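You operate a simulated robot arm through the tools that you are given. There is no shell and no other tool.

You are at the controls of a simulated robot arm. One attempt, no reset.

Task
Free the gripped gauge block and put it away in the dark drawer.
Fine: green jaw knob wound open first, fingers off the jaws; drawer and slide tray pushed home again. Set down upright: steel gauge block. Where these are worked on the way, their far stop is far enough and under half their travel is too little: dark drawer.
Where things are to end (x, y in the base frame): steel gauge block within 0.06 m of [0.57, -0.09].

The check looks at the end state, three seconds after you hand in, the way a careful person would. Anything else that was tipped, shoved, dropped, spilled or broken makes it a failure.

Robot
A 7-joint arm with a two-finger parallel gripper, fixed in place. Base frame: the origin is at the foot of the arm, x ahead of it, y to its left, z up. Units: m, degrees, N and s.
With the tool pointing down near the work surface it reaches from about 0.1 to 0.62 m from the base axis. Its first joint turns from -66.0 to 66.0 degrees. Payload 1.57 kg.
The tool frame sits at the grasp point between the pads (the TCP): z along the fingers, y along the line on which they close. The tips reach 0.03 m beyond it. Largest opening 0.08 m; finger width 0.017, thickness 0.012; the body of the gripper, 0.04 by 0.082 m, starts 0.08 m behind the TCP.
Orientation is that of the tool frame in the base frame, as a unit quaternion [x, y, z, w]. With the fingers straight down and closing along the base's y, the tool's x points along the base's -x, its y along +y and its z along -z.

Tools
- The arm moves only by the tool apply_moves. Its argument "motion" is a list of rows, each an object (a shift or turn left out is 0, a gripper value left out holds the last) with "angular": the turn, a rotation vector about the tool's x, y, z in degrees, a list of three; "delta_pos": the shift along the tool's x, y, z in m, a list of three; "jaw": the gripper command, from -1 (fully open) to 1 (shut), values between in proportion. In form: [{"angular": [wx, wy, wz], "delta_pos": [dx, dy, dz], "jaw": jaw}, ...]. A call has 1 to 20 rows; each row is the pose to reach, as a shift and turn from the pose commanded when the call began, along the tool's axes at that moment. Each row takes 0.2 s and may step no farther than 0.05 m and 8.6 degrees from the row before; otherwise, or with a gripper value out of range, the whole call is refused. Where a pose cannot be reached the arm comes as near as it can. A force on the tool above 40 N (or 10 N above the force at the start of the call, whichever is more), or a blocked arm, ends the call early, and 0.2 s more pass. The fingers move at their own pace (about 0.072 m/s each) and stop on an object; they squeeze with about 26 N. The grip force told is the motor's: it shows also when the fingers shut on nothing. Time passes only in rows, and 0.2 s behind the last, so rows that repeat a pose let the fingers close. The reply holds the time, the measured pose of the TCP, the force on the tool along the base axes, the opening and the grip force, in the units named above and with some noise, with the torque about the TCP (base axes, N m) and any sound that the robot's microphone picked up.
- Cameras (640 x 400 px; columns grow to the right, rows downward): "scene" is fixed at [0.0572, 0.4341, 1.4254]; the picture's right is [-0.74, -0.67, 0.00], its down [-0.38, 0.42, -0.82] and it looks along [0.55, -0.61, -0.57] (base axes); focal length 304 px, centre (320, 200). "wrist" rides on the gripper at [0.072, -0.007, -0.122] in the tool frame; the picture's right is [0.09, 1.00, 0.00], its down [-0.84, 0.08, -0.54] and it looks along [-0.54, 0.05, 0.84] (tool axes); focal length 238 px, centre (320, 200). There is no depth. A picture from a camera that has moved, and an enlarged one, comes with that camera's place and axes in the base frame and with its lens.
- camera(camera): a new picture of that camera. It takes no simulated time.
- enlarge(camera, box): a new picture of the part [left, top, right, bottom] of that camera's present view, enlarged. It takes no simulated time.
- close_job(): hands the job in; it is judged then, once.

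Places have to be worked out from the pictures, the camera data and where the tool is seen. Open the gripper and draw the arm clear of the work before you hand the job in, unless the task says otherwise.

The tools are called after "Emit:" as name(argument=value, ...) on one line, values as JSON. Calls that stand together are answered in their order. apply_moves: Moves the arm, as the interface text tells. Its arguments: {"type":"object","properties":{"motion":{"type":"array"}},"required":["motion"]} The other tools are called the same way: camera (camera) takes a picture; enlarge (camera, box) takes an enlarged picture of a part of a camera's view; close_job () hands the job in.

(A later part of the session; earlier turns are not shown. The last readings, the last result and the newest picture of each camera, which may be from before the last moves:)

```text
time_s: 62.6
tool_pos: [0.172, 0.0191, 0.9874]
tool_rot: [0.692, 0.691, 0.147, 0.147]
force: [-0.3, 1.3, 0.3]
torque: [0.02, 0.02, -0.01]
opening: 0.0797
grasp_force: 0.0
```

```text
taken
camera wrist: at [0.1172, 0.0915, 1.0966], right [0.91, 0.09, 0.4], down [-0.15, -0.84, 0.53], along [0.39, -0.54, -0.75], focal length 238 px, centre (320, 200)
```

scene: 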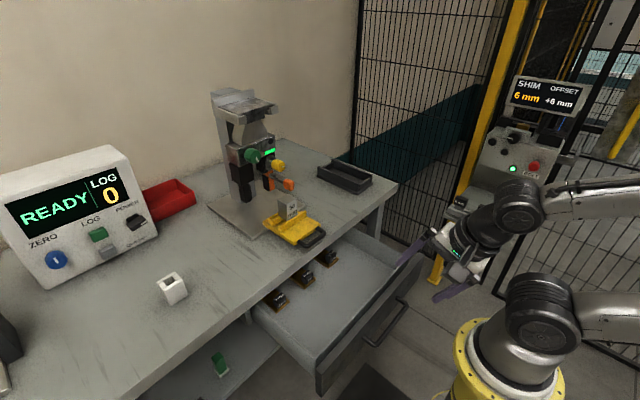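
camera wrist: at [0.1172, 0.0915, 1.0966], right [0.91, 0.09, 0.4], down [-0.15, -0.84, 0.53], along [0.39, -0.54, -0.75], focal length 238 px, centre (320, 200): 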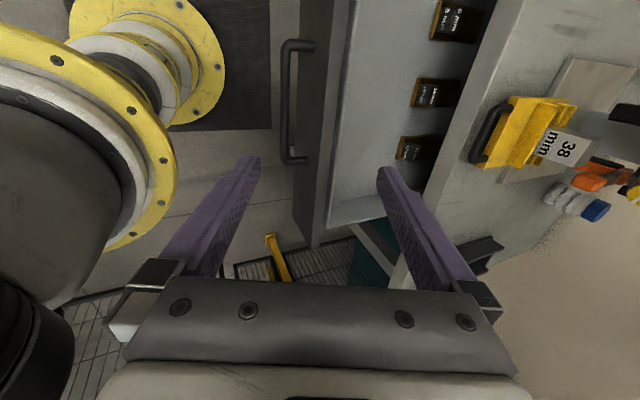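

Emit:
enlarge(camera="scene", box=[245, 220, 425, 380])

Emit:
enlarge(camera="wrist", box=[270, 0, 500, 250])

```text
2.50 times, centred on (335, 300) of scene
camera zoom: at [0.0572, 0.4341, 1.4254], right [-0.74, -0.67, 0.0], down [-0.38, 0.42, -0.82], along [0.55, -0.61, -0.57], focal length 761 px, centre (282, -50)
```

zoom: 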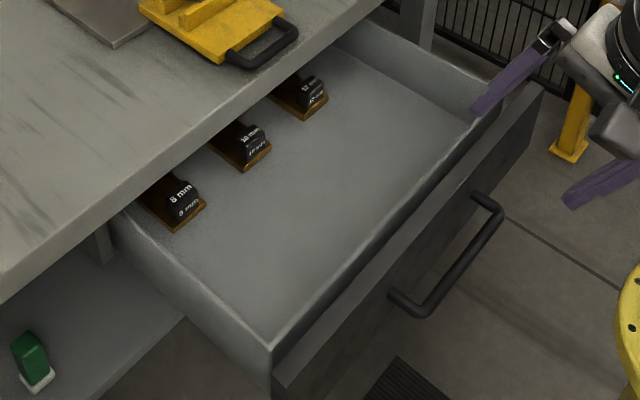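

```text
1.60 times, centred on (385, 125) of wrist
camera zoom: at [0.1172, 0.0915, 1.0966], right [0.91, 0.09, 0.4], down [-0.15, -0.84, 0.53], along [0.39, -0.54, -0.75], focal length 381 px, centre (216, 320)
```

zoom: 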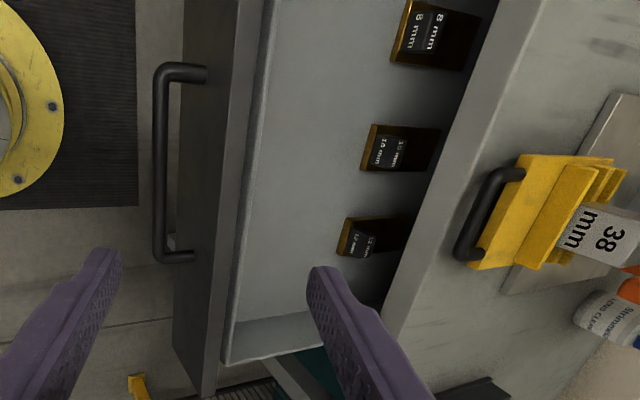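

The drawer floor is at about z≈0.767, and the 12 mm block's holder front is at x≈0.442, so the target spot (0.349, -0.09) is clear. I turn the wrist back and move above the block on the tray to pick it up.

Emit:
apply_moves(motion=[{"angular": [0, 0, -8.2], "delta_pos": [-0.0008, 0.0231, -0.001], "jaw": -1}, {"angular": [0, 0, -16.4], "delta_pos": [-0.0016, 0.0462, -0.0019]}, {"angular": [0, 0, -24.6], "delta_pos": [-0.0025, 0.0693, -0.0029]}, {"angular": [0, 0, -32.8], "delta_pos": [-0.0033, 0.0924, -0.0038]}, {"angular": [0, 0, -41], "delta_pos": [-0.0041, 0.1155, -0.0048]}, {"angular": [0, 0, -49.2], "delta_pos": [-0.0049, 0.1387, -0.0057]}, {"angular": [0, 0, -57.4], "delta_pos": [-0.0057, 0.1618, -0.0067]}, {"angular": [0, 0, -65.6], "delta_pos": [-0.0065, 0.1849, -0.0076]}, {"angular": [0, 0, -73.8], "delta_pos": [-0.0074, 0.208, -0.0086]}, {"angular": [0, 0, -82], "delta_pos": [-0.0082, 0.2311, -0.0095]}, {"angular": [0, 0, -90], "delta_pos": [-0.009, 0.2542, -0.0105]}])

Emit:
apply_moves(motion=[{"angular": [0, 8, 0]}, {"angular": [0, 16, 0]}, {"angular": [0, 24, 0]}, {"angular": [0, 24, 0]}])

Emit:
camera(camera="wrist")

Emit:
camera(camera="scene")

```text
time_s: 65.0
tool_pos: [0.4011, 0.0121, 1.0987]
tool_rot: [-0.001, 0.978, 0.0, 0.208]
force: [-0.3, -0.6, -0.6]
torque: [-0.04, 0.02, 0.0]
opening: 0.08
grasp_force: 0.1
```

```text
time_s: 66.0
tool_pos: [0.4005, 0.011, 1.0978]
tool_rot: [0.001, 1.0, 0.0, -0.001]
force: [-1.3, -0.1, 0.2]
torque: [0.01, 0.0, 0.0]
opening: 0.0799
grasp_force: 0.0
```

```text
taken
camera wrist: at [0.3294, 0.0043, 1.222], right [-0.09, 1.0, 0.0], down [0.84, 0.08, 0.54], along [0.54, 0.05, -0.84], focal length 238 px, centre (320, 200)
```

wrist: 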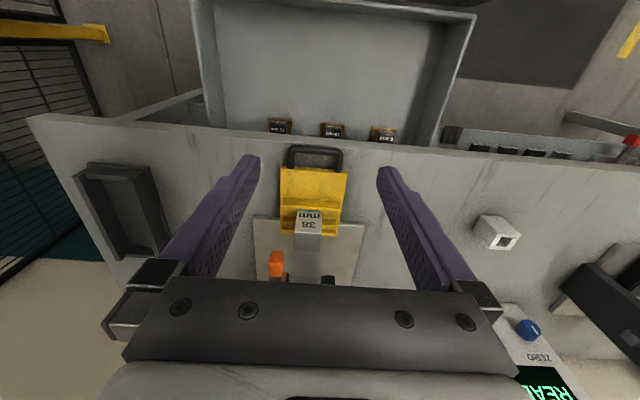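

```text
taken
```

scene: 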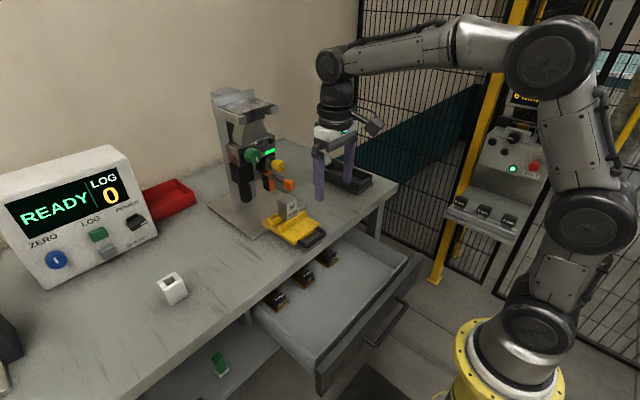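

Emit:
enlarge(camera="wrist", box=[240, 130, 370, 290])

Emit:
enlarge(camera="wrist", box=[190, 0, 480, 150])

Emit:
enlarge(camera="scene", box=[240, 160, 340, 260])

```text
2.50 times, centred on (305, 210) of wrist
camera zoom: at [0.3294, 0.0043, 1.222], right [-0.09, 1.0, 0.0], down [0.84, 0.08, 0.54], along [0.54, 0.05, -0.84], focal length 596 px, centre (358, 175)
```

zoom: 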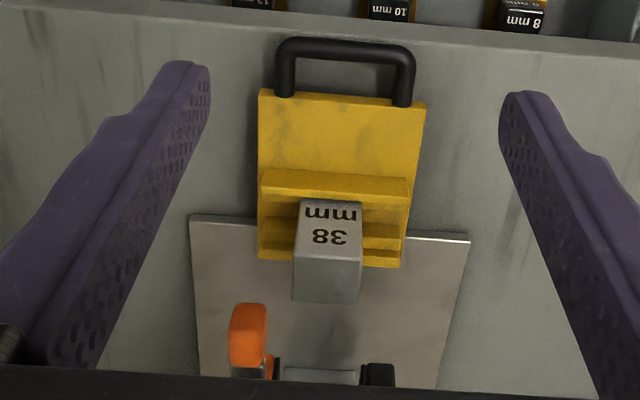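

```text
2.21 times, centred on (335, 75) of wrist
camera zoom: at [0.3294, 0.0043, 1.222], right [-0.09, 1.0, 0.0], down [0.84, 0.08, 0.54], along [0.54, 0.05, -0.84], focal length 526 px, centre (287, 476)
```

zoom: 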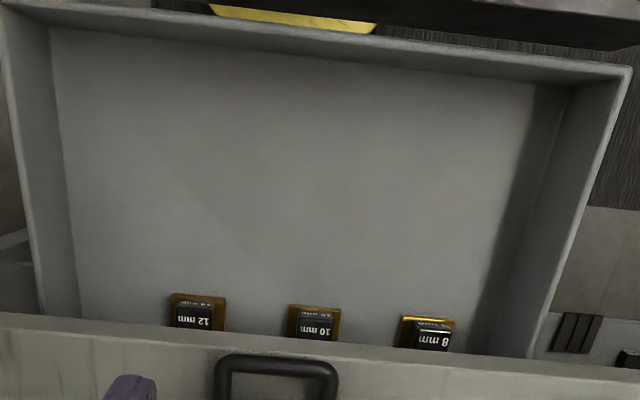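

```text
4.00 times, centred on (290, 210) of scene
camera zoom: at [0.0572, 0.4341, 1.4254], right [-0.74, -0.67, 0.0], down [-0.38, 0.42, -0.82], along [0.55, -0.61, -0.57], focal length 1218 px, centre (440, 160)
```

zoom: 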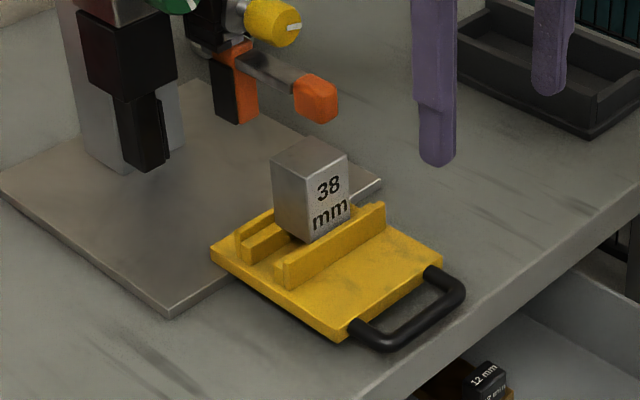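

The block's top face is centred at (0.558, 0.009), top at z≈0.976, standing free on the tray. I move above it with open fingers.

Emit:
apply_moves(motion=[{"delta_pos": [-0.04, -0.0005, 0.0], "jaw": -1}, {"delta_pos": [-0.08, -0.001, 0.0], "jaw": -1}, {"delta_pos": [-0.12, -0.0015, 0.01], "jaw": -1}, {"delta_pos": [-0.1575, -0.0015, 0.03], "jaw": -1}, {"delta_pos": [-0.1575, -0.0015, 0.038], "jaw": -1}, {"delta_pos": [-0.1575, -0.0015, 0.038], "jaw": -1}])

Emit:
camera(camera="wrist")

Emit:
enlarge(camera="scene", box=[225, 120, 345, 240])

```text
time_s: 67.4
tool_pos: [0.5582, 0.0101, 1.0607]
tool_rot: [0.0, 1.0, 0.0, 0.0]
force: [0.4, -0.5, 0.1]
torque: [0.02, -0.01, 0.01]
opening: 0.0804
grasp_force: 0.1
```

```text
taken
camera wrist: at [0.4861, 0.002, 1.1832], right [-0.09, 1.0, 0.0], down [0.84, 0.08, 0.54], along [0.54, 0.05, -0.84], focal length 238 px, centre (320, 200)
```

wrist: 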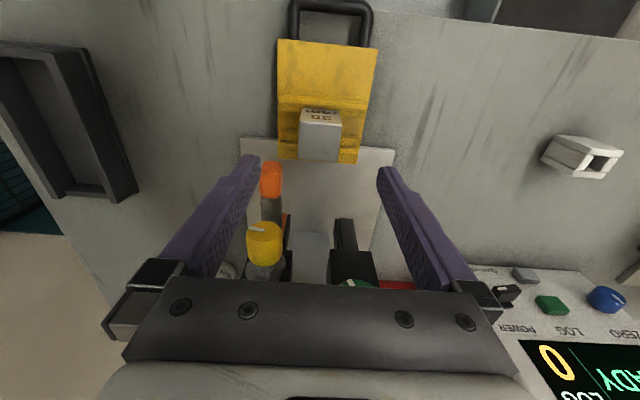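

```text
3.33 times, centred on (285, 180) of scene
camera zoom: at [0.0572, 0.4341, 1.4254], right [-0.74, -0.67, 0.0], down [-0.38, 0.42, -0.82], along [0.55, -0.61, -0.57], focal length 1015 px, centre (437, 267)
```

zoom: 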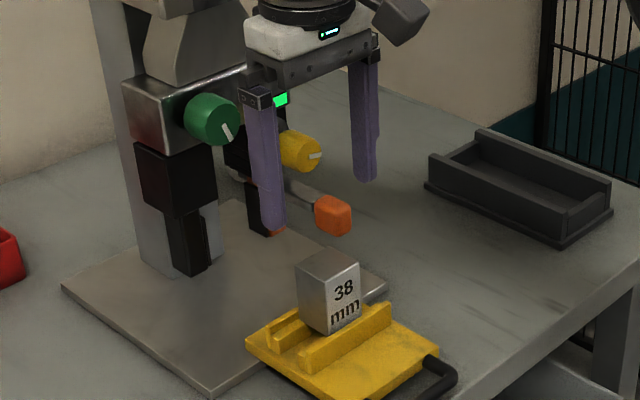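

The tool axis lines up with the centre of the block's top face. I descend straight so the pads cover the block, then close.

Emit:
apply_moves(motion=[{"delta_pos": [0, -0.0005, 0.03], "jaw": -1}, {"delta_pos": [0, -0.0008, 0.06], "jaw": -1}, {"delta_pos": [0, -0.0008, 0.085], "jaw": -1}, {"delta_pos": [0, -0.0008, 0.1], "jaw": -1}, {"delta_pos": [0, -0.0008, 0.108], "jaw": -1}, {"delta_pos": [0, -0.0008, 0.108], "jaw": -1}])

Emit:
enlarge(camera="scene", box=[225, 120, 345, 240])

Emit:
camera(camera="wrist")

```text
time_s: 68.8
tool_pos: [0.5598, 0.0084, 0.953]
tool_rot: [0.0, 1.0, 0.0, 0.0]
force: [0.1, -0.3, -0.3]
torque: [-0.01, 0.02, 0.03]
opening: 0.0801
grasp_force: 0.1
```

```text
3.33 times, centred on (285, 180) of scene
camera zoom: at [0.0572, 0.4341, 1.4254], right [-0.74, -0.67, 0.0], down [-0.38, 0.42, -0.82], along [0.55, -0.61, -0.57], focal length 1015 px, centre (437, 267)
```

zoom: 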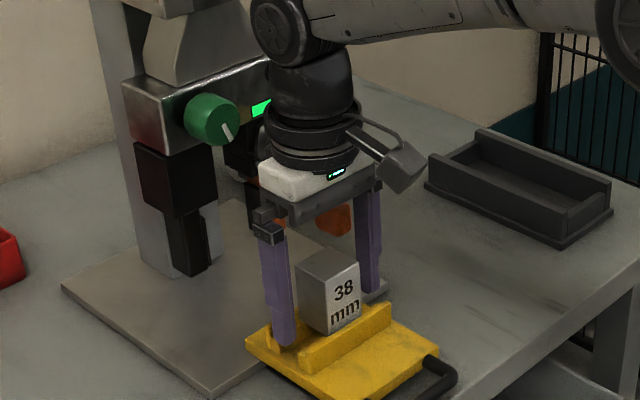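

```text
taken
camera wrist: at [0.4883, 0.0019, 1.0764], right [-0.09, 1.0, 0.0], down [0.84, 0.08, 0.54], along [0.54, 0.05, -0.84], focal length 238 px, centre (320, 200)
```

wrist: 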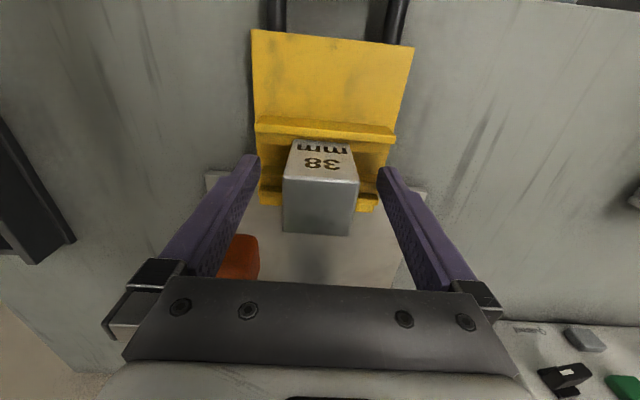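

The fingers straddle the block centrally. I close on it.

Emit:
apply_moves(motion=[{"jaw": -0.4}, {"jaw": 0}, {"jaw": 0.3}, {"jaw": 1}, {"jaw": 1}])

Emit:
camera(camera="wrist")

```text
time_s: 70.0
tool_pos: [0.56, 0.0086, 0.9533]
tool_rot: [0.0, 1.0, 0.0, 0.0]
force: [-0.5, -0.9, -0.3]
torque: [-0.01, 0.0, -0.01]
opening: 0.0378
grasp_force: 25.8
```

```text
taken
camera wrist: at [0.4883, 0.0019, 1.0767], right [-0.09, 1.0, 0.0], down [0.84, 0.08, 0.54], along [0.54, 0.05, -0.84], focal length 238 px, centre (320, 200)
```

wrist: 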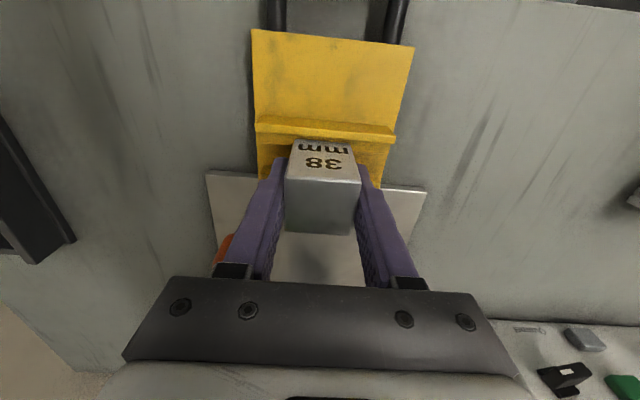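

Gripped at 37.8 mm. I lift the block slowly and straight up.

Emit:
apply_moves(motion=[{"delta_pos": [0, 0, -0.004], "jaw": 1}, {"delta_pos": [0, 0, -0.01], "jaw": 1}, {"delta_pos": [0, 0, -0.02], "jaw": 1}, {"delta_pos": [0, 0, -0.035], "jaw": 1}, {"delta_pos": [0, 0, -0.05], "jaw": 1}, {"delta_pos": [0, 0, -0.06], "jaw": 1}, {"delta_pos": [0, 0, -0.06], "jaw": 1}])

Emit:
camera(camera="wrist")

Emit:
enlarge(camera="scene", box=[225, 120, 345, 240])

```text
time_s: 71.6
tool_pos: [0.5569, 0.0074, 1.0136]
tool_rot: [0.0, 1.0, 0.001, 0.0]
force: [0.4, 1.0, -2.5]
torque: [0.01, 0.02, -0.01]
opening: 0.0377
grasp_force: 25.6
```

```text
taken
camera wrist: at [0.4866, 0.0017, 1.137], right [-0.09, 1.0, 0.0], down [0.84, 0.08, 0.54], along [0.54, 0.05, -0.84], focal length 238 px, centre (320, 200)
```

wrist: 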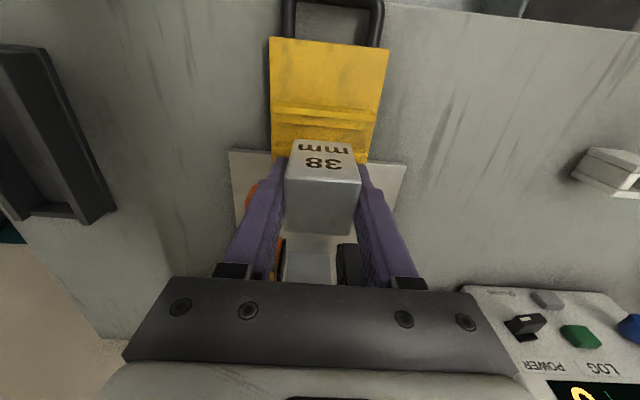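

```text
3.33 times, centred on (285, 180) of scene
camera zoom: at [0.0572, 0.4341, 1.4254], right [-0.74, -0.67, 0.0], down [-0.38, 0.42, -0.82], along [0.55, -0.61, -0.57], focal length 1015 px, centre (437, 267)
```

zoom: 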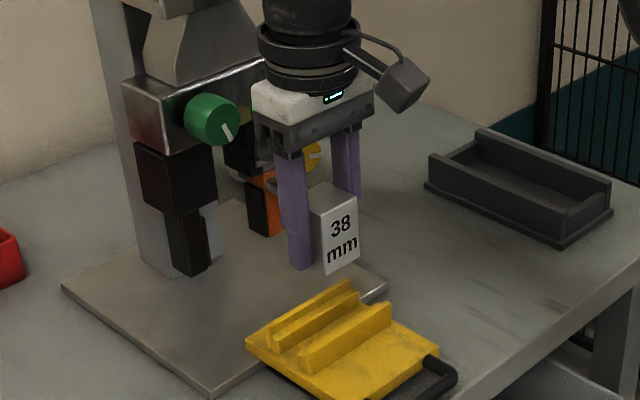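

The block is up (about 2.5 N) and held upright. I carry it over the open drawer spot at (0.349, -0.09), still high.

Emit:
apply_moves(motion=[{"delta_pos": [0.008, -0.0035, -0.008], "jaw": 1}, {"delta_pos": [0.028, -0.013, -0.016], "jaw": 1}, {"delta_pos": [0.052, -0.0244, -0.016], "jaw": 1}, {"delta_pos": [0.078, -0.0366, -0.016], "jaw": 1}, {"delta_pos": [0.104, -0.0488, -0.016], "jaw": 1}, {"delta_pos": [0.13, -0.0609, -0.016], "jaw": 1}, {"delta_pos": [0.156, -0.0731, -0.016], "jaw": 1}, {"delta_pos": [0.182, -0.0853, -0.016], "jaw": 1}, {"delta_pos": [0.2, -0.0938, -0.016], "jaw": 1}, {"delta_pos": [0.208, -0.0975, -0.016], "jaw": 1}, {"delta_pos": [0.208, -0.0975, -0.016], "jaw": 1}])

Emit:
camera(camera="wrist")

Emit:
camera(camera="scene")

```text
time_s: 74.0
tool_pos: [0.3509, -0.0895, 1.0286]
tool_rot: [0.001, 1.0, 0.0, -0.001]
force: [-1.1, -0.3, -2.6]
torque: [-0.01, 0.0, 0.0]
opening: 0.0376
grasp_force: 25.8
```

```text
taken
camera wrist: at [0.2792, -0.0959, 1.1525], right [-0.09, 1.0, 0.0], down [0.84, 0.08, 0.54], along [0.54, 0.05, -0.84], focal length 238 px, centre (320, 200)
```

wrist: 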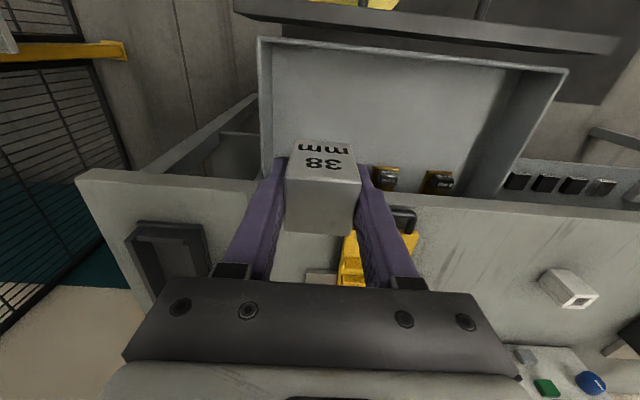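

```text
taken
```

scene: 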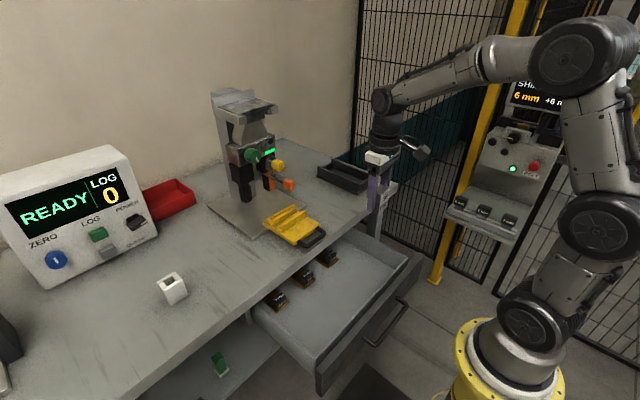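

The block is over the clear drawer floor. I lower it into the drawer, stopping a few cm above the floor.

Emit:
apply_moves(motion=[{"delta_pos": [0.001, 0, 0.01], "jaw": 1}, {"delta_pos": [0.001, 0, 0.035], "jaw": 1}, {"delta_pos": [0.001, 0, 0.06], "jaw": 1}, {"delta_pos": [0.001, 0, 0.085], "jaw": 1}, {"delta_pos": [0.001, 0, 0.11], "jaw": 1}, {"delta_pos": [0.001, 0, 0.135], "jaw": 1}, {"delta_pos": [0.001, 0, 0.16], "jaw": 1}, {"delta_pos": [0.001, 0, 0.175], "jaw": 1}, {"delta_pos": [0.001, 0, 0.175], "jaw": 1}])

Emit:
camera(camera="wrist")

Emit:
enlarge(camera="scene", box=[245, 200, 445, 380])

```text
time_s: 76.0
tool_pos: [0.3524, -0.0898, 0.8545]
tool_rot: [0.0, 1.0, -0.001, 0.0]
force: [0.0, -0.4, -2.3]
torque: [0.0, 0.01, -0.01]
opening: 0.0378
grasp_force: 26.0
```

```text
taken
camera wrist: at [0.2793, -0.0959, 0.9774], right [-0.09, 1.0, 0.0], down [0.84, 0.08, 0.54], along [0.54, 0.05, -0.84], focal length 238 px, centre (320, 200)
```

wrist: 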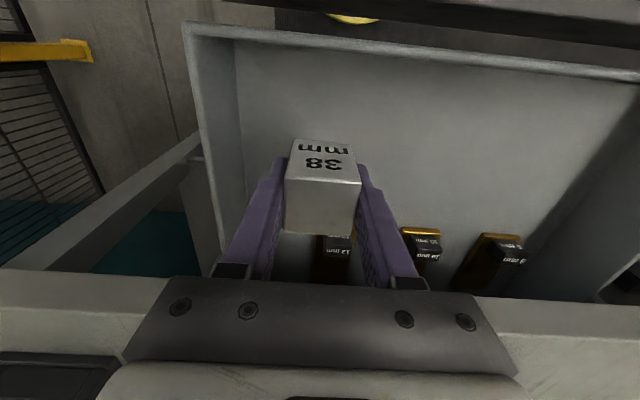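

```text
2.22 times, centred on (345, 290) of scene
camera zoom: at [0.0572, 0.4341, 1.4254], right [-0.74, -0.67, 0.0], down [-0.38, 0.42, -0.82], along [0.55, -0.61, -0.57], focal length 677 px, centre (264, 0)
```

zoom: 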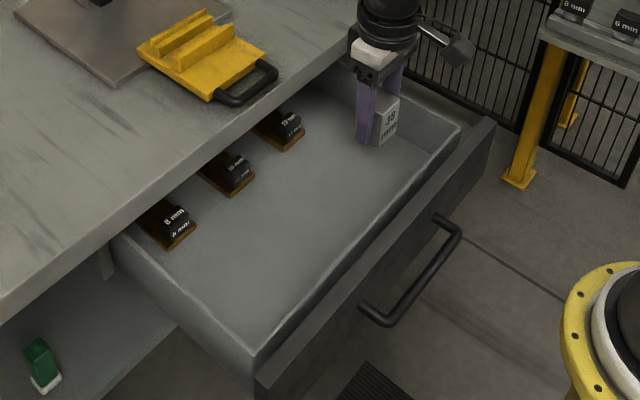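

Clear of all walls and holders. I lower the last part slowly, watching for contact.

Emit:
apply_moves(motion=[{"delta_pos": [0, 0, 0.006], "jaw": 1}, {"delta_pos": [0, 0, 0.012], "jaw": 1}, {"delta_pos": [0, 0, 0.018], "jaw": 1}, {"delta_pos": [0, 0, 0.023], "jaw": 1}, {"delta_pos": [0, 0, 0.027], "jaw": 1}, {"delta_pos": [0, 0, 0.029], "jaw": 1}])

Emit:
enlarge(camera="scene", box=[310, 210, 410, 290])

```text
time_s: 77.4
tool_pos: [0.35, -0.0907, 0.824]
tool_rot: [0.0, 1.0, 0.0, -0.001]
force: [-0.3, 0.4, -1.7]
torque: [0.0, -0.02, 0.0]
opening: 0.0379
grasp_force: 26.1
```

```text
5.00 times, centred on (360, 250) of scene
camera zoom: at [0.0572, 0.4341, 1.4254], right [-0.74, -0.67, 0.0], down [-0.38, 0.42, -0.82], along [0.55, -0.61, -0.57], focal length 1522 px, centre (120, -50)
```

zoom: 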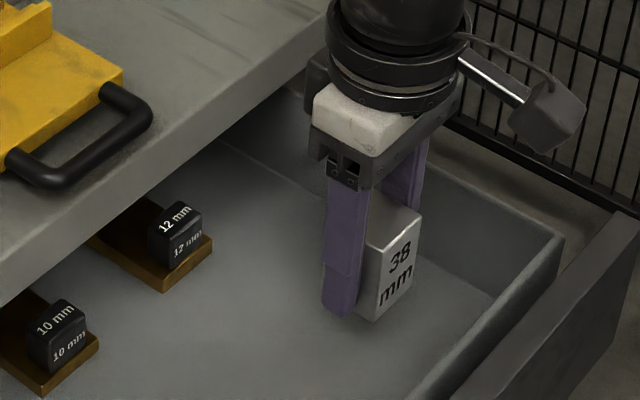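

Emit:
apply_moves(motion=[{"delta_pos": [0, 0, 0.0015], "jaw": 1}, {"delta_pos": [0, 0, 0.003], "jaw": 1}, {"delta_pos": [0, 0, 0.0045], "jaw": 1}, {"delta_pos": [0, 0, 0.0045], "jaw": 1}])

Emit:
apply_moves(motion=[{"delta_pos": [0, 0, 0.001], "jaw": 1}, {"delta_pos": [0, 0, 0.002], "jaw": 1}, {"delta_pos": [0, 0, 0.002], "jaw": 1}])

```text
time_s: 78.4
tool_pos: [0.3493, -0.0897, 0.8202]
tool_rot: [0.0, 1.0, -0.001, 0.0]
force: [0.2, 0.2, -3.2]
torque: [0.01, 0.0, -0.03]
opening: 0.0376
grasp_force: 26.3
```

```text
time_s: 79.2
tool_pos: [0.3491, -0.0888, 0.8188]
tool_rot: [0.0, 1.0, 0.0, 0.0]
force: [-0.7, 0.3, -2.7]
torque: [-0.02, 0.03, 0.02]
opening: 0.0378
grasp_force: 26.5
```

No contact yet; I keep lowering in small steps.

Emit:
apply_moves(motion=[{"delta_pos": [0, 0, 0.001], "jaw": 1}, {"delta_pos": [0, 0, 0.002], "jaw": 1}, {"delta_pos": [0, 0, 0.002], "jaw": 1}])

Emit:
apply_moves(motion=[{"delta_pos": [0, 0, 0.001], "jaw": 1}, {"delta_pos": [0, 0, 0.002], "jaw": 1}, {"delta_pos": [0, 0, 0.002], "jaw": 1}])

Emit:
enlarge(camera="scene", box=[335, 230, 385, 280])

```text
time_s: 80.0
tool_pos: [0.3495, -0.0893, 0.8167]
tool_rot: [0.0, 1.0, 0.0, -0.001]
force: [0.5, -0.4, -3.1]
torque: [-0.02, -0.02, -0.01]
opening: 0.0378
grasp_force: 26.1
```

```text
time_s: 80.8
tool_pos: [0.3495, -0.0899, 0.8149]
tool_rot: [-0.001, 1.0, 0.0, 0.0]
force: [-0.5, -0.5, -2.4]
torque: [0.0, 0.02, -0.01]
opening: 0.0378
grasp_force: 26.2
```

```text
8.00 times, centred on (360, 255) of scene
camera zoom: at [0.0572, 0.4341, 1.4254], right [-0.74, -0.67, 0.0], down [-0.38, 0.42, -0.82], along [0.55, -0.61, -0.57], focal length 2436 px, centre (0, -240)
```

zoom: 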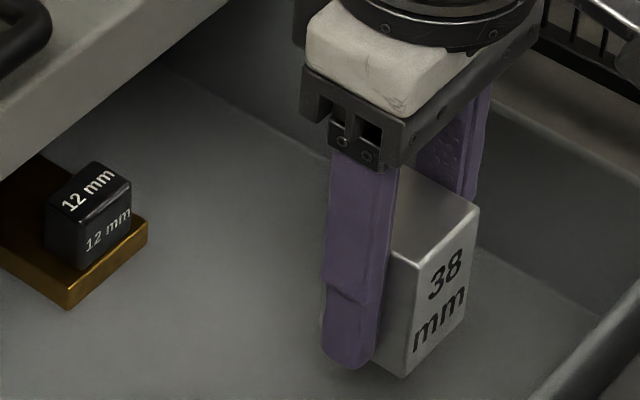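

The block's lower edge projects to z≈0.784, so there is still about 15 mm to the floor. I continue down in small steps.

Emit:
apply_moves(motion=[{"delta_pos": [0, 0, 0.002], "jaw": 1}, {"delta_pos": [0, 0, 0.004], "jaw": 1}, {"delta_pos": [0, 0, 0.006], "jaw": 1}, {"delta_pos": [0, 0, 0.008], "jaw": 1}, {"delta_pos": [0, 0, 0.008], "jaw": 1}])

Emit:
enlarge(camera="scene", box=[335, 230, 385, 280])

```text
time_s: 82.0
tool_pos: [0.3489, -0.0899, 0.807]
tool_rot: [0.0, 1.0, 0.001, 0.0]
force: [-0.4, 0.1, -2.3]
torque: [0.0, 0.03, 0.0]
opening: 0.038
grasp_force: 25.5
```

```text
8.00 times, centred on (360, 255) of scene
camera zoom: at [0.0572, 0.4341, 1.4254], right [-0.74, -0.67, 0.0], down [-0.38, 0.42, -0.82], along [0.55, -0.61, -0.57], focal length 2436 px, centre (0, -240)
```

zoom: 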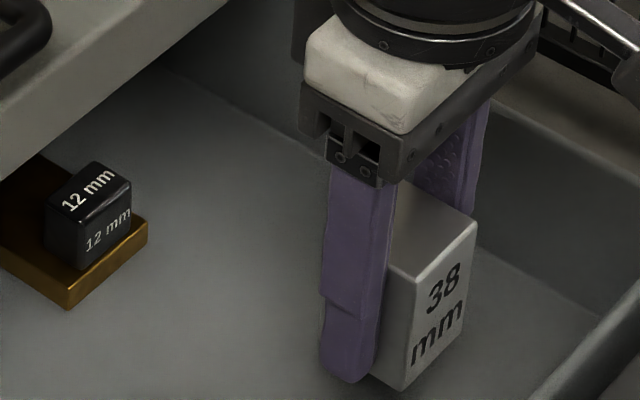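

Emit:
apply_moves(motion=[{"delta_pos": [0, 0, 0.001], "jaw": 1}, {"delta_pos": [0, 0, 0.002], "jaw": 1}, {"delta_pos": [0, 0, 0.003], "jaw": 1}, {"delta_pos": [0, 0, 0.003], "jaw": 1}])

Emit:
apply_moves(motion=[{"delta_pos": [0, 0, 0.001], "jaw": 1}, {"delta_pos": [0, 0, 0.002], "jaw": 1}, {"delta_pos": [0, 0, 0.002], "jaw": 1}])

```text
time_s: 83.0
tool_pos: [0.3505, -0.0893, 0.8039]
tool_rot: [0.001, 1.0, 0.0, 0.001]
force: [0.6, 0.0, -2.7]
torque: [-0.01, -0.02, 0.04]
opening: 0.0379
grasp_force: 25.6
```

```text
time_s: 83.8
tool_pos: [0.35, -0.0899, 0.8005]
tool_rot: [0.0, 1.0, -0.001, 0.0]
force: [-0.7, -1.3, -3.4]
torque: [0.01, 0.03, 0.02]
opening: 0.038
grasp_force: 26.0
```

Still no upward force at TCP z≈0.801. I lower in 1 mm steps and check each time.

Emit:
apply_moves(motion=[{"delta_pos": [0, 0, 0.001], "jaw": 1}, {"delta_pos": [0, 0, 0.001], "jaw": 1}])

Emit:
apply_moves(motion=[{"delta_pos": [0, 0, 0.001], "jaw": 1}, {"delta_pos": [0, 0, 0.001], "jaw": 1}])

Emit:
enlarge(camera="scene", box=[335, 230, 385, 280])

```text
time_s: 84.4
tool_pos: [0.3493, -0.0903, 0.8011]
tool_rot: [0.0, 1.0, 0.0, 0.0]
force: [0.7, -0.4, -2.0]
torque: [0.0, 0.01, -0.02]
opening: 0.0375
grasp_force: 25.7
```

```text
time_s: 85.0
tool_pos: [0.3487, -0.0888, 0.8]
tool_rot: [0.0, 1.0, 0.0, 0.0]
force: [0.2, 0.0, -2.3]
torque: [0.01, -0.01, -0.01]
opening: 0.0377
grasp_force: 25.5
```

```text
8.00 times, centred on (360, 255) of scene
camera zoom: at [0.0572, 0.4341, 1.4254], right [-0.74, -0.67, 0.0], down [-0.38, 0.42, -0.82], along [0.55, -0.61, -0.57], focal length 2436 px, centre (0, -240)
```

zoom: 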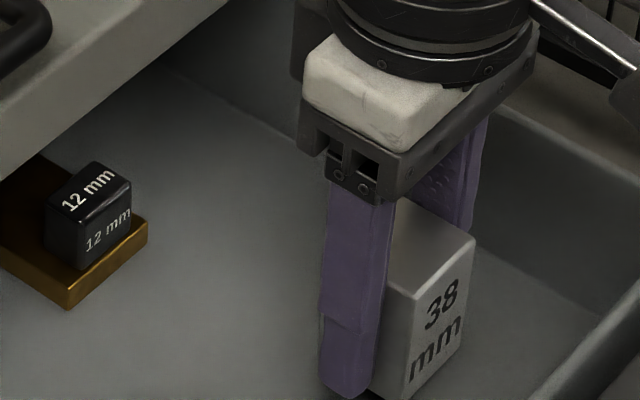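

Emit:
apply_moves(motion=[{"delta_pos": [0, 0, 0.001], "jaw": 1}, {"delta_pos": [0, 0, 0.002], "jaw": 1}, {"delta_pos": [0, 0, 0.002], "jaw": 1}])

Emit:
apply_moves(motion=[{"delta_pos": [0, 0, 0.001], "jaw": 1}, {"delta_pos": [0, 0, 0.001], "jaw": 1}])

Emit:
apply_moves(motion=[{"delta_pos": [0, 0, 0.001], "jaw": 1}, {"delta_pos": [0, 0, 0.001], "jaw": 1}])

```text
time_s: 85.8
tool_pos: [0.3494, -0.0892, 0.7978]
tool_rot: [0.0, 1.0, 0.001, 0.0]
force: [-0.2, -1.0, -2.8]
torque: [-0.02, 0.0, 0.02]
opening: 0.0379
grasp_force: 26.2
```

```text
time_s: 86.4
tool_pos: [0.3493, -0.0897, 0.797]
tool_rot: [-0.001, 1.0, 0.0, -0.001]
force: [0.6, -0.7, -2.1]
torque: [-0.02, 0.02, -0.01]
opening: 0.0378
grasp_force: 25.7
```

```text
time_s: 87.0
tool_pos: [0.349, -0.0872, 0.7953]
tool_rot: [-0.001, 1.0, 0.0, 0.0]
force: [0.3, -1.1, -2.5]
torque: [-0.02, 0.01, 0.03]
opening: 0.0379
grasp_force: 25.5
```

Emit:
enlarge(camera="scene", box=[310, 220, 400, 300])

Emit:
camera(camera="wrist")

```text
5.00 times, centred on (355, 260) of scene
camera zoom: at [0.0572, 0.4341, 1.4254], right [-0.74, -0.67, 0.0], down [-0.38, 0.42, -0.82], along [0.55, -0.61, -0.57], focal length 1522 px, centre (145, -100)
```

zoom: 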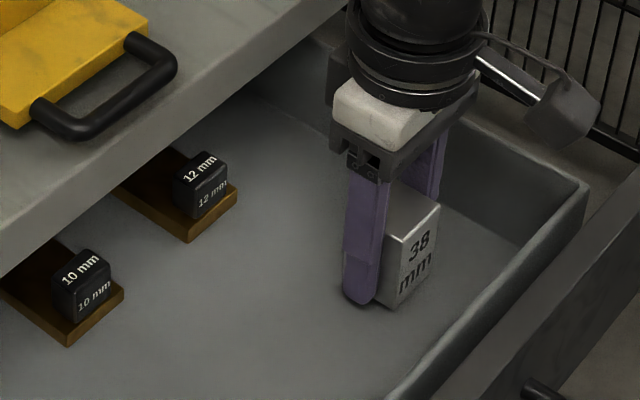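

```text
taken
camera wrist: at [0.2777, -0.0955, 0.9188], right [-0.09, 1.0, 0.0], down [0.84, 0.08, 0.54], along [0.54, 0.05, -0.84], focal length 238 px, centre (320, 200)
```

wrist: 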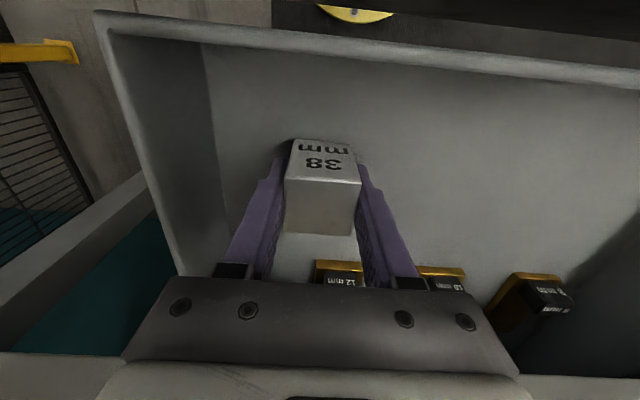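

Emit:
apply_moves(motion=[{"delta_pos": [0, 0, 0.001], "jaw": 1}, {"delta_pos": [0, 0, 0.001], "jaw": 1}])

Emit:
apply_moves(motion=[{"delta_pos": [0, 0, 0.001], "jaw": 1}, {"delta_pos": [0, 0, 0.001], "jaw": 1}])

Emit:
apply_moves(motion=[{"delta_pos": [0, 0, 0.001], "jaw": 1}, {"delta_pos": [0, 0, 0.001], "jaw": 1}])

```text
time_s: 87.6
tool_pos: [0.3499, -0.0891, 0.7946]
tool_rot: [0.0, 1.0, -0.001, -0.001]
force: [-0.2, -0.3, -1.9]
torque: [-0.01, 0.02, -0.01]
opening: 0.0379
grasp_force: 25.7
```

```text
time_s: 88.2
tool_pos: [0.3482, -0.0891, 0.7945]
tool_rot: [0.001, 1.0, 0.0, 0.0]
force: [0.1, 0.3, -3.1]
torque: [-0.01, 0.0, 0.01]
opening: 0.0378
grasp_force: 26.3
```

```text
time_s: 88.8
tool_pos: [0.3503, -0.0883, 0.7925]
tool_rot: [0.0, 1.0, 0.0, -0.001]
force: [-0.4, 0.4, -2.4]
torque: [-0.01, 0.03, 0.0]
opening: 0.0379
grasp_force: 26.0
```

Emit:
apply_moves(motion=[{"delta_pos": [0, 0, 0.001], "jaw": 1}, {"delta_pos": [0, 0, 0.002], "jaw": 1}, {"delta_pos": [0, 0, 0.002], "jaw": 1}])

Emit:
apply_moves(motion=[{"delta_pos": [0, 0, 0.001], "jaw": 1}, {"delta_pos": [0, 0, 0.001], "jaw": 1}])

Emit:
apply_moves(motion=[{"delta_pos": [0, 0, 0.001], "jaw": 1}, {"delta_pos": [0, 0, 0.001], "jaw": 1}])

Emit:
enlarge(camera="wrist", box=[260, 120, 380, 200])

```text
time_s: 89.6
tool_pos: [0.3498, -0.0877, 0.7904]
tool_rot: [0.0, 1.0, -0.001, 0.0]
force: [-0.1, 0.2, -1.8]
torque: [0.01, -0.02, -0.02]
opening: 0.0379
grasp_force: 26.0
```

```text
time_s: 90.2
tool_pos: [0.3501, -0.0889, 0.7907]
tool_rot: [0.0, 1.0, 0.0, 0.001]
force: [0.7, 0.0, -2.8]
torque: [0.02, 0.0, 0.01]
opening: 0.0375
grasp_force: 26.2
```

```text
time_s: 90.8
tool_pos: [0.3484, -0.0883, 0.7892]
tool_rot: [0.0, 1.0, -0.001, 0.0]
force: [0.4, 0.1, -2.3]
torque: [-0.03, 0.02, 0.02]
opening: 0.0376
grasp_force: 26.5
```

```text
5.00 times, centred on (320, 160) of wrist
camera zoom: at [0.2777, -0.0957, 0.9113], right [-0.09, 1.0, 0.0], down [0.84, 0.08, 0.54], along [0.54, 0.05, -0.84], focal length 1192 px, centre (320, 400)
```

zoom: 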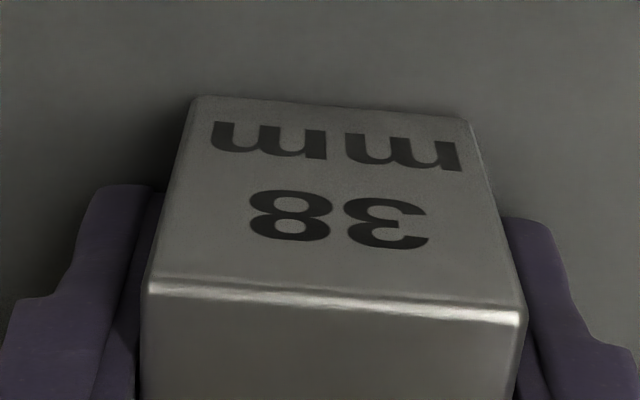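

Emit:
apply_moves(motion=[{"delta_pos": [0, 0, 0.001], "jaw": 1}, {"delta_pos": [0, 0, 0.001], "jaw": 1}])

Emit:
apply_moves(motion=[{"delta_pos": [0, 0, 0.001], "jaw": 1}, {"delta_pos": [0, 0, 0.001], "jaw": 1}])

Emit:
apply_moves(motion=[{"delta_pos": [0, 0, 0.001], "jaw": 1}, {"delta_pos": [0, 0, 0.001], "jaw": 1}])

Emit:
apply_moves(motion=[{"delta_pos": [0, 0, 0.001], "jaw": 1}, {"delta_pos": [0, 0, 0.001], "jaw": 1}])

```text
time_s: 91.4
tool_pos: [0.3498, -0.0893, 0.7888]
tool_rot: [-0.001, 1.0, 0.001, -0.001]
force: [-1.3, 0.7, 4.4]
torque: [0.08, 0.1, 0.02]
opening: 0.0377
grasp_force: 26.6
```

```text
time_s: 92.0
tool_pos: [0.3498, -0.0898, 0.7875]
tool_rot: [0.0, 1.0, 0.0, 0.002]
force: [-0.8, 5.7, 17.9]
torque: [0.18, 0.41, -0.04]
opening: 0.0377
grasp_force: 25.4
```

```text
time_s: 92.6
tool_pos: [0.3502, -0.0895, 0.7858]
tool_rot: [0.0, 1.0, 0.0, 0.002]
force: [0.4, 6.4, 20.5]
torque: [0.21, -0.04, -0.02]
opening: 0.0379
grasp_force: 25.7
```

```text
time_s: 93.2
tool_pos: [0.3504, -0.0899, 0.7859]
tool_rot: [0.0, 1.0, 0.0, 0.0]
force: [0.9, 3.6, 20.0]
torque: [0.16, -0.01, 0.05]
opening: 0.0379
grasp_force: 25.8
```

The block touched down at TCP z≈0.789 and is now standing on the drawer floor with some excess downforce. I ease off 1 mm to unload it and then open the fingers slowly.

Emit:
apply_moves(motion=[{"delta_pos": [0, 0, -0.0008], "jaw": 1}, {"delta_pos": [0, 0, -0.0014], "jaw": 1}, {"delta_pos": [0, 0, -0.0014], "jaw": 1}])

Emit:
enlarge(camera="wrist", box=[260, 120, 380, 200])

Emit:
enlarge(camera="scene", box=[335, 230, 385, 280])

```text
time_s: 94.0
tool_pos: [0.3486, -0.0898, 0.7857]
tool_rot: [-0.001, 1.0, 0.0, -0.002]
force: [1.0, 0.2, 0.5]
torque: [-0.05, -0.07, 0.03]
opening: 0.0379
grasp_force: 26.2
```

```text
5.00 times, centred on (320, 160) of wrist
camera zoom: at [0.2769, -0.0965, 0.9084], right [-0.09, 1.0, 0.0], down [0.84, 0.08, 0.54], along [0.54, 0.05, -0.84], focal length 1192 px, centre (320, 400)
```

zoom: 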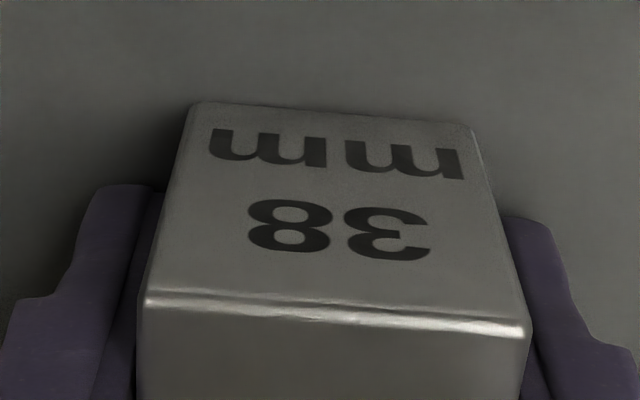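

```text
8.00 times, centred on (360, 255) of scene
camera zoom: at [0.0572, 0.4341, 1.4253], right [-0.74, -0.67, 0.0], down [-0.38, 0.42, -0.82], along [0.55, -0.61, -0.57], focal length 2436 px, centre (0, -240)
```

zoom: 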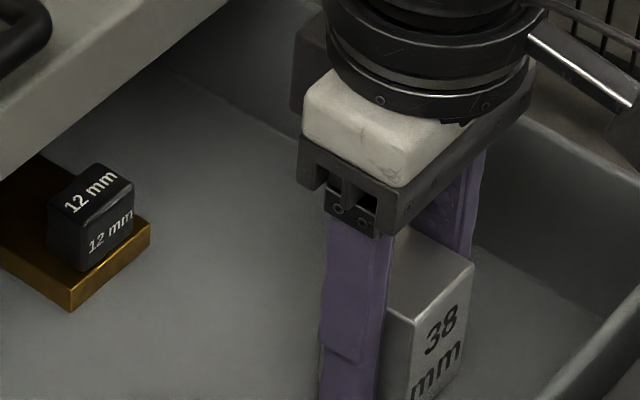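

Load is off. I open the fingers gradually and check that the block stands still.

Emit:
apply_moves(motion=[{"jaw": 0.02}, {"jaw": -0.05}, {"jaw": -0.15}, {"jaw": -0.35}, {"jaw": -0.6}, {"jaw": -0.6}])

Emit:
camera(camera="wrist")

```text
time_s: 95.4
tool_pos: [0.3496, -0.0898, 0.7865]
tool_rot: [0.001, 1.0, 0.001, 0.0]
force: [0.3, 0.2, -0.8]
torque: [0.02, 0.02, 0.01]
opening: 0.0641
grasp_force: 0.1
```

```text
taken
camera wrist: at [0.2778, -0.0965, 0.9092], right [-0.09, 1.0, 0.0], down [0.84, 0.08, 0.54], along [0.54, 0.05, -0.84], focal length 238 px, centre (320, 200)
```

wrist: 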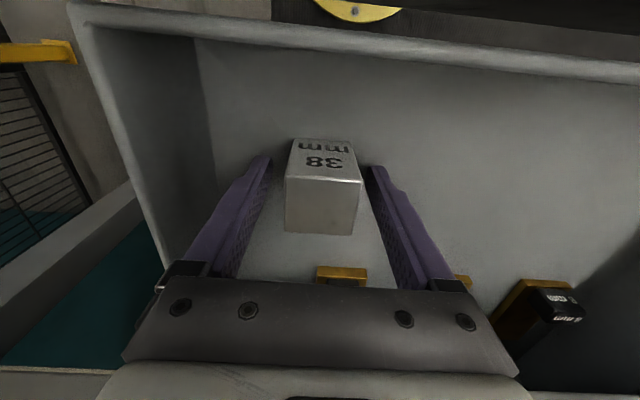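

The block stands upright on its own. I raise the open gripper straight up out of the drawer.

Emit:
apply_moves(motion=[{"delta_pos": [0, 0, -0.008], "jaw": -0.6}, {"delta_pos": [0, 0, -0.025], "jaw": -0.6}, {"delta_pos": [0, 0, -0.05], "jaw": -0.6}, {"delta_pos": [0, 0, -0.08], "jaw": -0.6}, {"delta_pos": [0, 0, -0.11], "jaw": -0.6}, {"delta_pos": [0, 0, -0.14], "jaw": -0.6}, {"delta_pos": [0, 0, -0.17], "jaw": -0.6}, {"delta_pos": [0, 0, -0.2], "jaw": -0.6}, {"delta_pos": [0, 0, -0.23], "jaw": -0.6}])

Emit:
camera(camera="wrist")

Emit:
enlarge(camera="scene", box=[240, 210, 420, 380])

```text
time_s: 97.4
tool_pos: [0.3474, -0.0915, 1.0169]
tool_rot: [0.0, 1.0, 0.0, -0.001]
force: [0.0, -0.2, 0.2]
torque: [-0.02, -0.05, 0.0]
opening: 0.0641
grasp_force: 0.0
```

```text
taken
camera wrist: at [0.2771, -0.0978, 1.1393], right [-0.09, 1.0, 0.0], down [0.84, 0.08, 0.54], along [0.54, 0.05, -0.84], focal length 238 px, centre (320, 200)
```

wrist: 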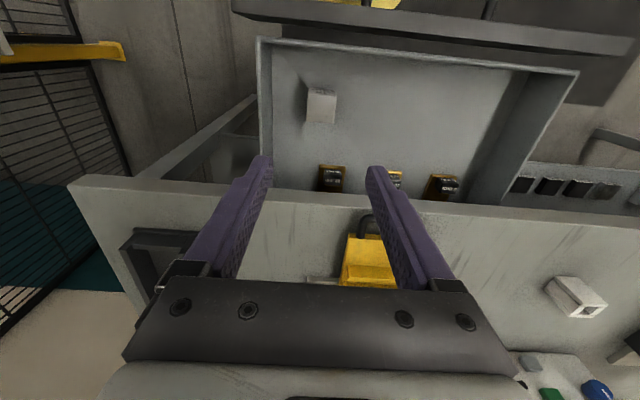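

```text
2.35 times, centred on (330, 295) of scene
camera zoom: at [0.0572, 0.4341, 1.4254], right [-0.74, -0.67, 0.0], down [-0.38, 0.42, -0.82], along [0.55, -0.61, -0.57], focal length 716 px, centre (296, -24)
```

zoom: 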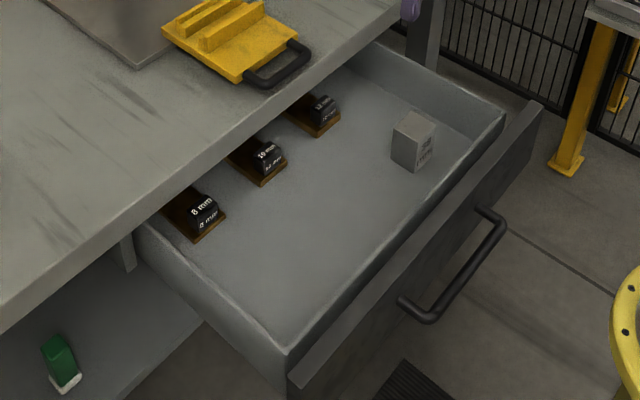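

The gauge block stands upright at about (0.35, -0.09) in the drawer. Next I close the drawer, moving back to the handle with the same tilted grip used to open it.

Emit:
apply_moves(motion=[{"angular": [0, -4, 0], "delta_pos": [0.03, 0.018, 0.0045]}, {"angular": [0, -8, 0], "delta_pos": [0.06, 0.036, 0.009]}, {"angular": [0, -12, 0], "delta_pos": [0.088, 0.055, 0.0135]}, {"angular": [0, -16, 0], "delta_pos": [0.117, 0.073, 0.018]}, {"angular": [0, -20, 0], "delta_pos": [0.146, 0.092, 0.0225]}, {"angular": [0, -24, 0], "delta_pos": [0.175, 0.11, 0.027]}, {"angular": [0, -24, 0], "delta_pos": [0.175, 0.11, 0.027]}])

Emit:
apply_moves(motion=[{"angular": [0, 0, 8.2], "jaw": 0}, {"angular": [0, 0, 16.4], "jaw": 0.475}, {"angular": [0, 0, 24.6], "jaw": 0.475}, {"angular": [0, 0, 32.8], "jaw": 0.475}, {"angular": [0, 0, 41], "jaw": 0.475}, {"angular": [0, 0, 49.2], "jaw": 0.475}, {"angular": [0, 0, 57.4], "jaw": 0.475}, {"angular": [0, 0, 65.6], "jaw": 0.475}, {"angular": [0, 0, 73.8], "jaw": 0.475}, {"angular": [0, 0, 82], "jaw": 0.475}, {"angular": [0, 0, 90], "jaw": 0.475}, {"angular": [0, 0, 90], "jaw": 0.475}])

Emit:
camera(camera="wrist")

```text
time_s: 99.0
tool_pos: [0.1751, 0.0196, 0.9904]
tool_rot: [0.001, 0.978, -0.001, 0.209]
force: [0.1, 0.2, 0.2]
torque: [0.03, 0.01, 0.0]
opening: 0.064
grasp_force: 0.1
```

```text
time_s: 101.6
tool_pos: [0.175, 0.0195, 0.9893]
tool_rot: [0.692, 0.691, 0.148, 0.147]
force: [0.8, 0.2, 0.0]
torque: [-0.02, 0.0, -0.02]
opening: 0.021
grasp_force: 0.0
```

```text
taken
camera wrist: at [0.1195, 0.0919, 1.0986], right [0.91, 0.09, 0.41], down [-0.15, -0.84, 0.53], along [0.39, -0.54, -0.75], focal length 238 px, centre (320, 200)
```

wrist: 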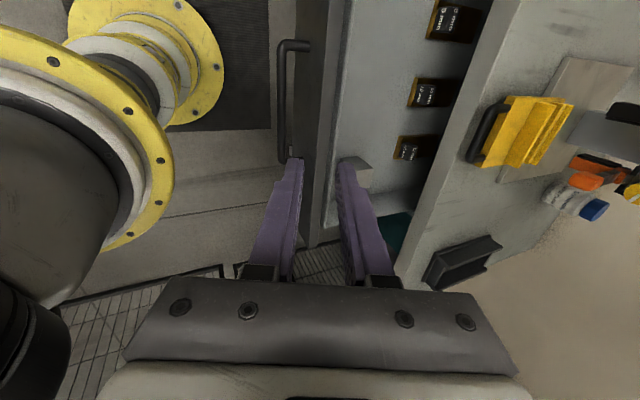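

Emit:
apply_moves(motion=[{"delta_pos": [0, -0.0122, 0.028], "jaw": 0.475}, {"delta_pos": [0, -0.0244, 0.056], "jaw": 0.475}, {"delta_pos": [0, -0.0366, 0.084], "jaw": 0.475}, {"delta_pos": [0, -0.0488, 0.1121], "jaw": 0.475}, {"delta_pos": [0, -0.0488, 0.1121], "jaw": 0.475}])

Emit:
enlarge(camera="wrist", box=[260, 60, 400, 200])

Emit:
camera(camera="scene")

```text
time_s: 102.8
tool_pos: [0.1753, 0.0221, 0.8644]
tool_rot: [0.692, 0.691, 0.148, 0.147]
force: [-0.5, 0.3, 0.1]
torque: [-0.01, 0.02, -0.01]
opening: 0.0208
grasp_force: 0.1
```

```text
2.86 times, centred on (330, 130) of wrist
camera zoom: at [0.1202, 0.093, 0.9758], right [0.91, 0.09, 0.41], down [-0.15, -0.84, 0.53], along [0.39, -0.54, -0.75], focal length 681 px, centre (291, 400)
```

zoom: 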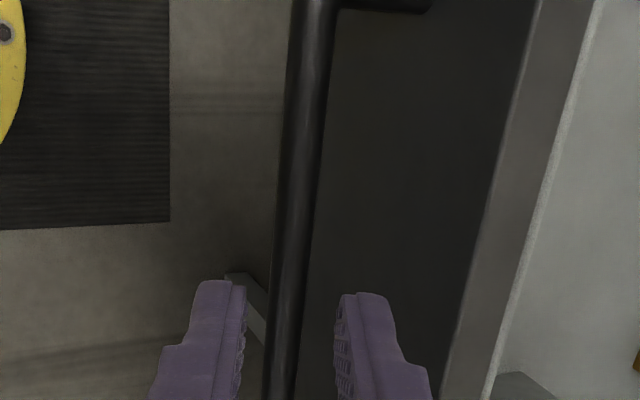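

```text
taken
```

scene: 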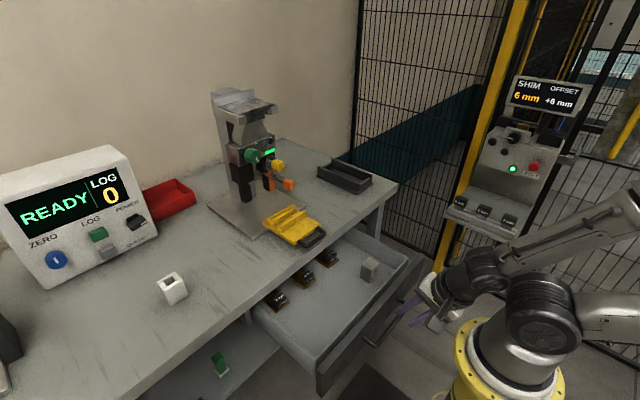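

The bar is again centred between the fingers. I lower and grip it.

Emit:
apply_moves(motion=[{"delta_pos": [0, 0, 0.025], "jaw": 0.475}, {"delta_pos": [0, 0, 0.045], "jaw": 0.475}, {"delta_pos": [0, 0, 0.058], "jaw": 0.475}, {"delta_pos": [0, 0, 0.058], "jaw": 0.475}, {"delta_pos": [0, 0, 0.058], "jaw": 0.8}, {"delta_pos": [0, 0, 0.058], "jaw": 1}, {"delta_pos": [0, 0, 0.058], "jaw": 1}])

Emit:
camera(camera="wrist")

```text
time_s: 104.4
tool_pos: [0.1992, 0.0204, 0.8129]
tool_rot: [0.692, 0.691, 0.147, 0.147]
force: [1.5, 0.0, -4.1]
torque: [0.23, 0.02, 0.1]
opening: 0.0118
grasp_force: 29.7
```

```text
taken
camera wrist: at [0.1443, 0.0927, 0.9227], right [0.91, 0.09, 0.4], down [-0.15, -0.84, 0.53], along [0.39, -0.54, -0.75], focal length 238 px, centre (320, 200)
```

wrist: 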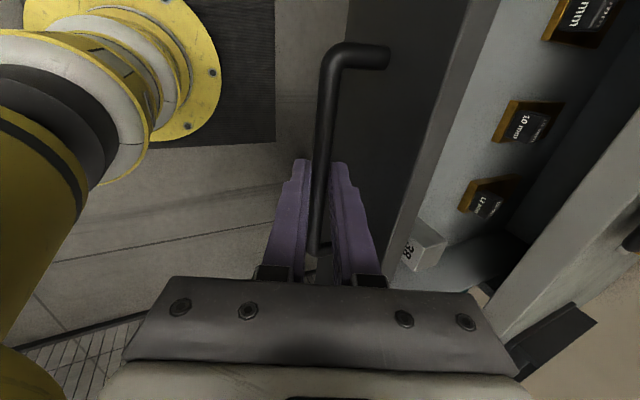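

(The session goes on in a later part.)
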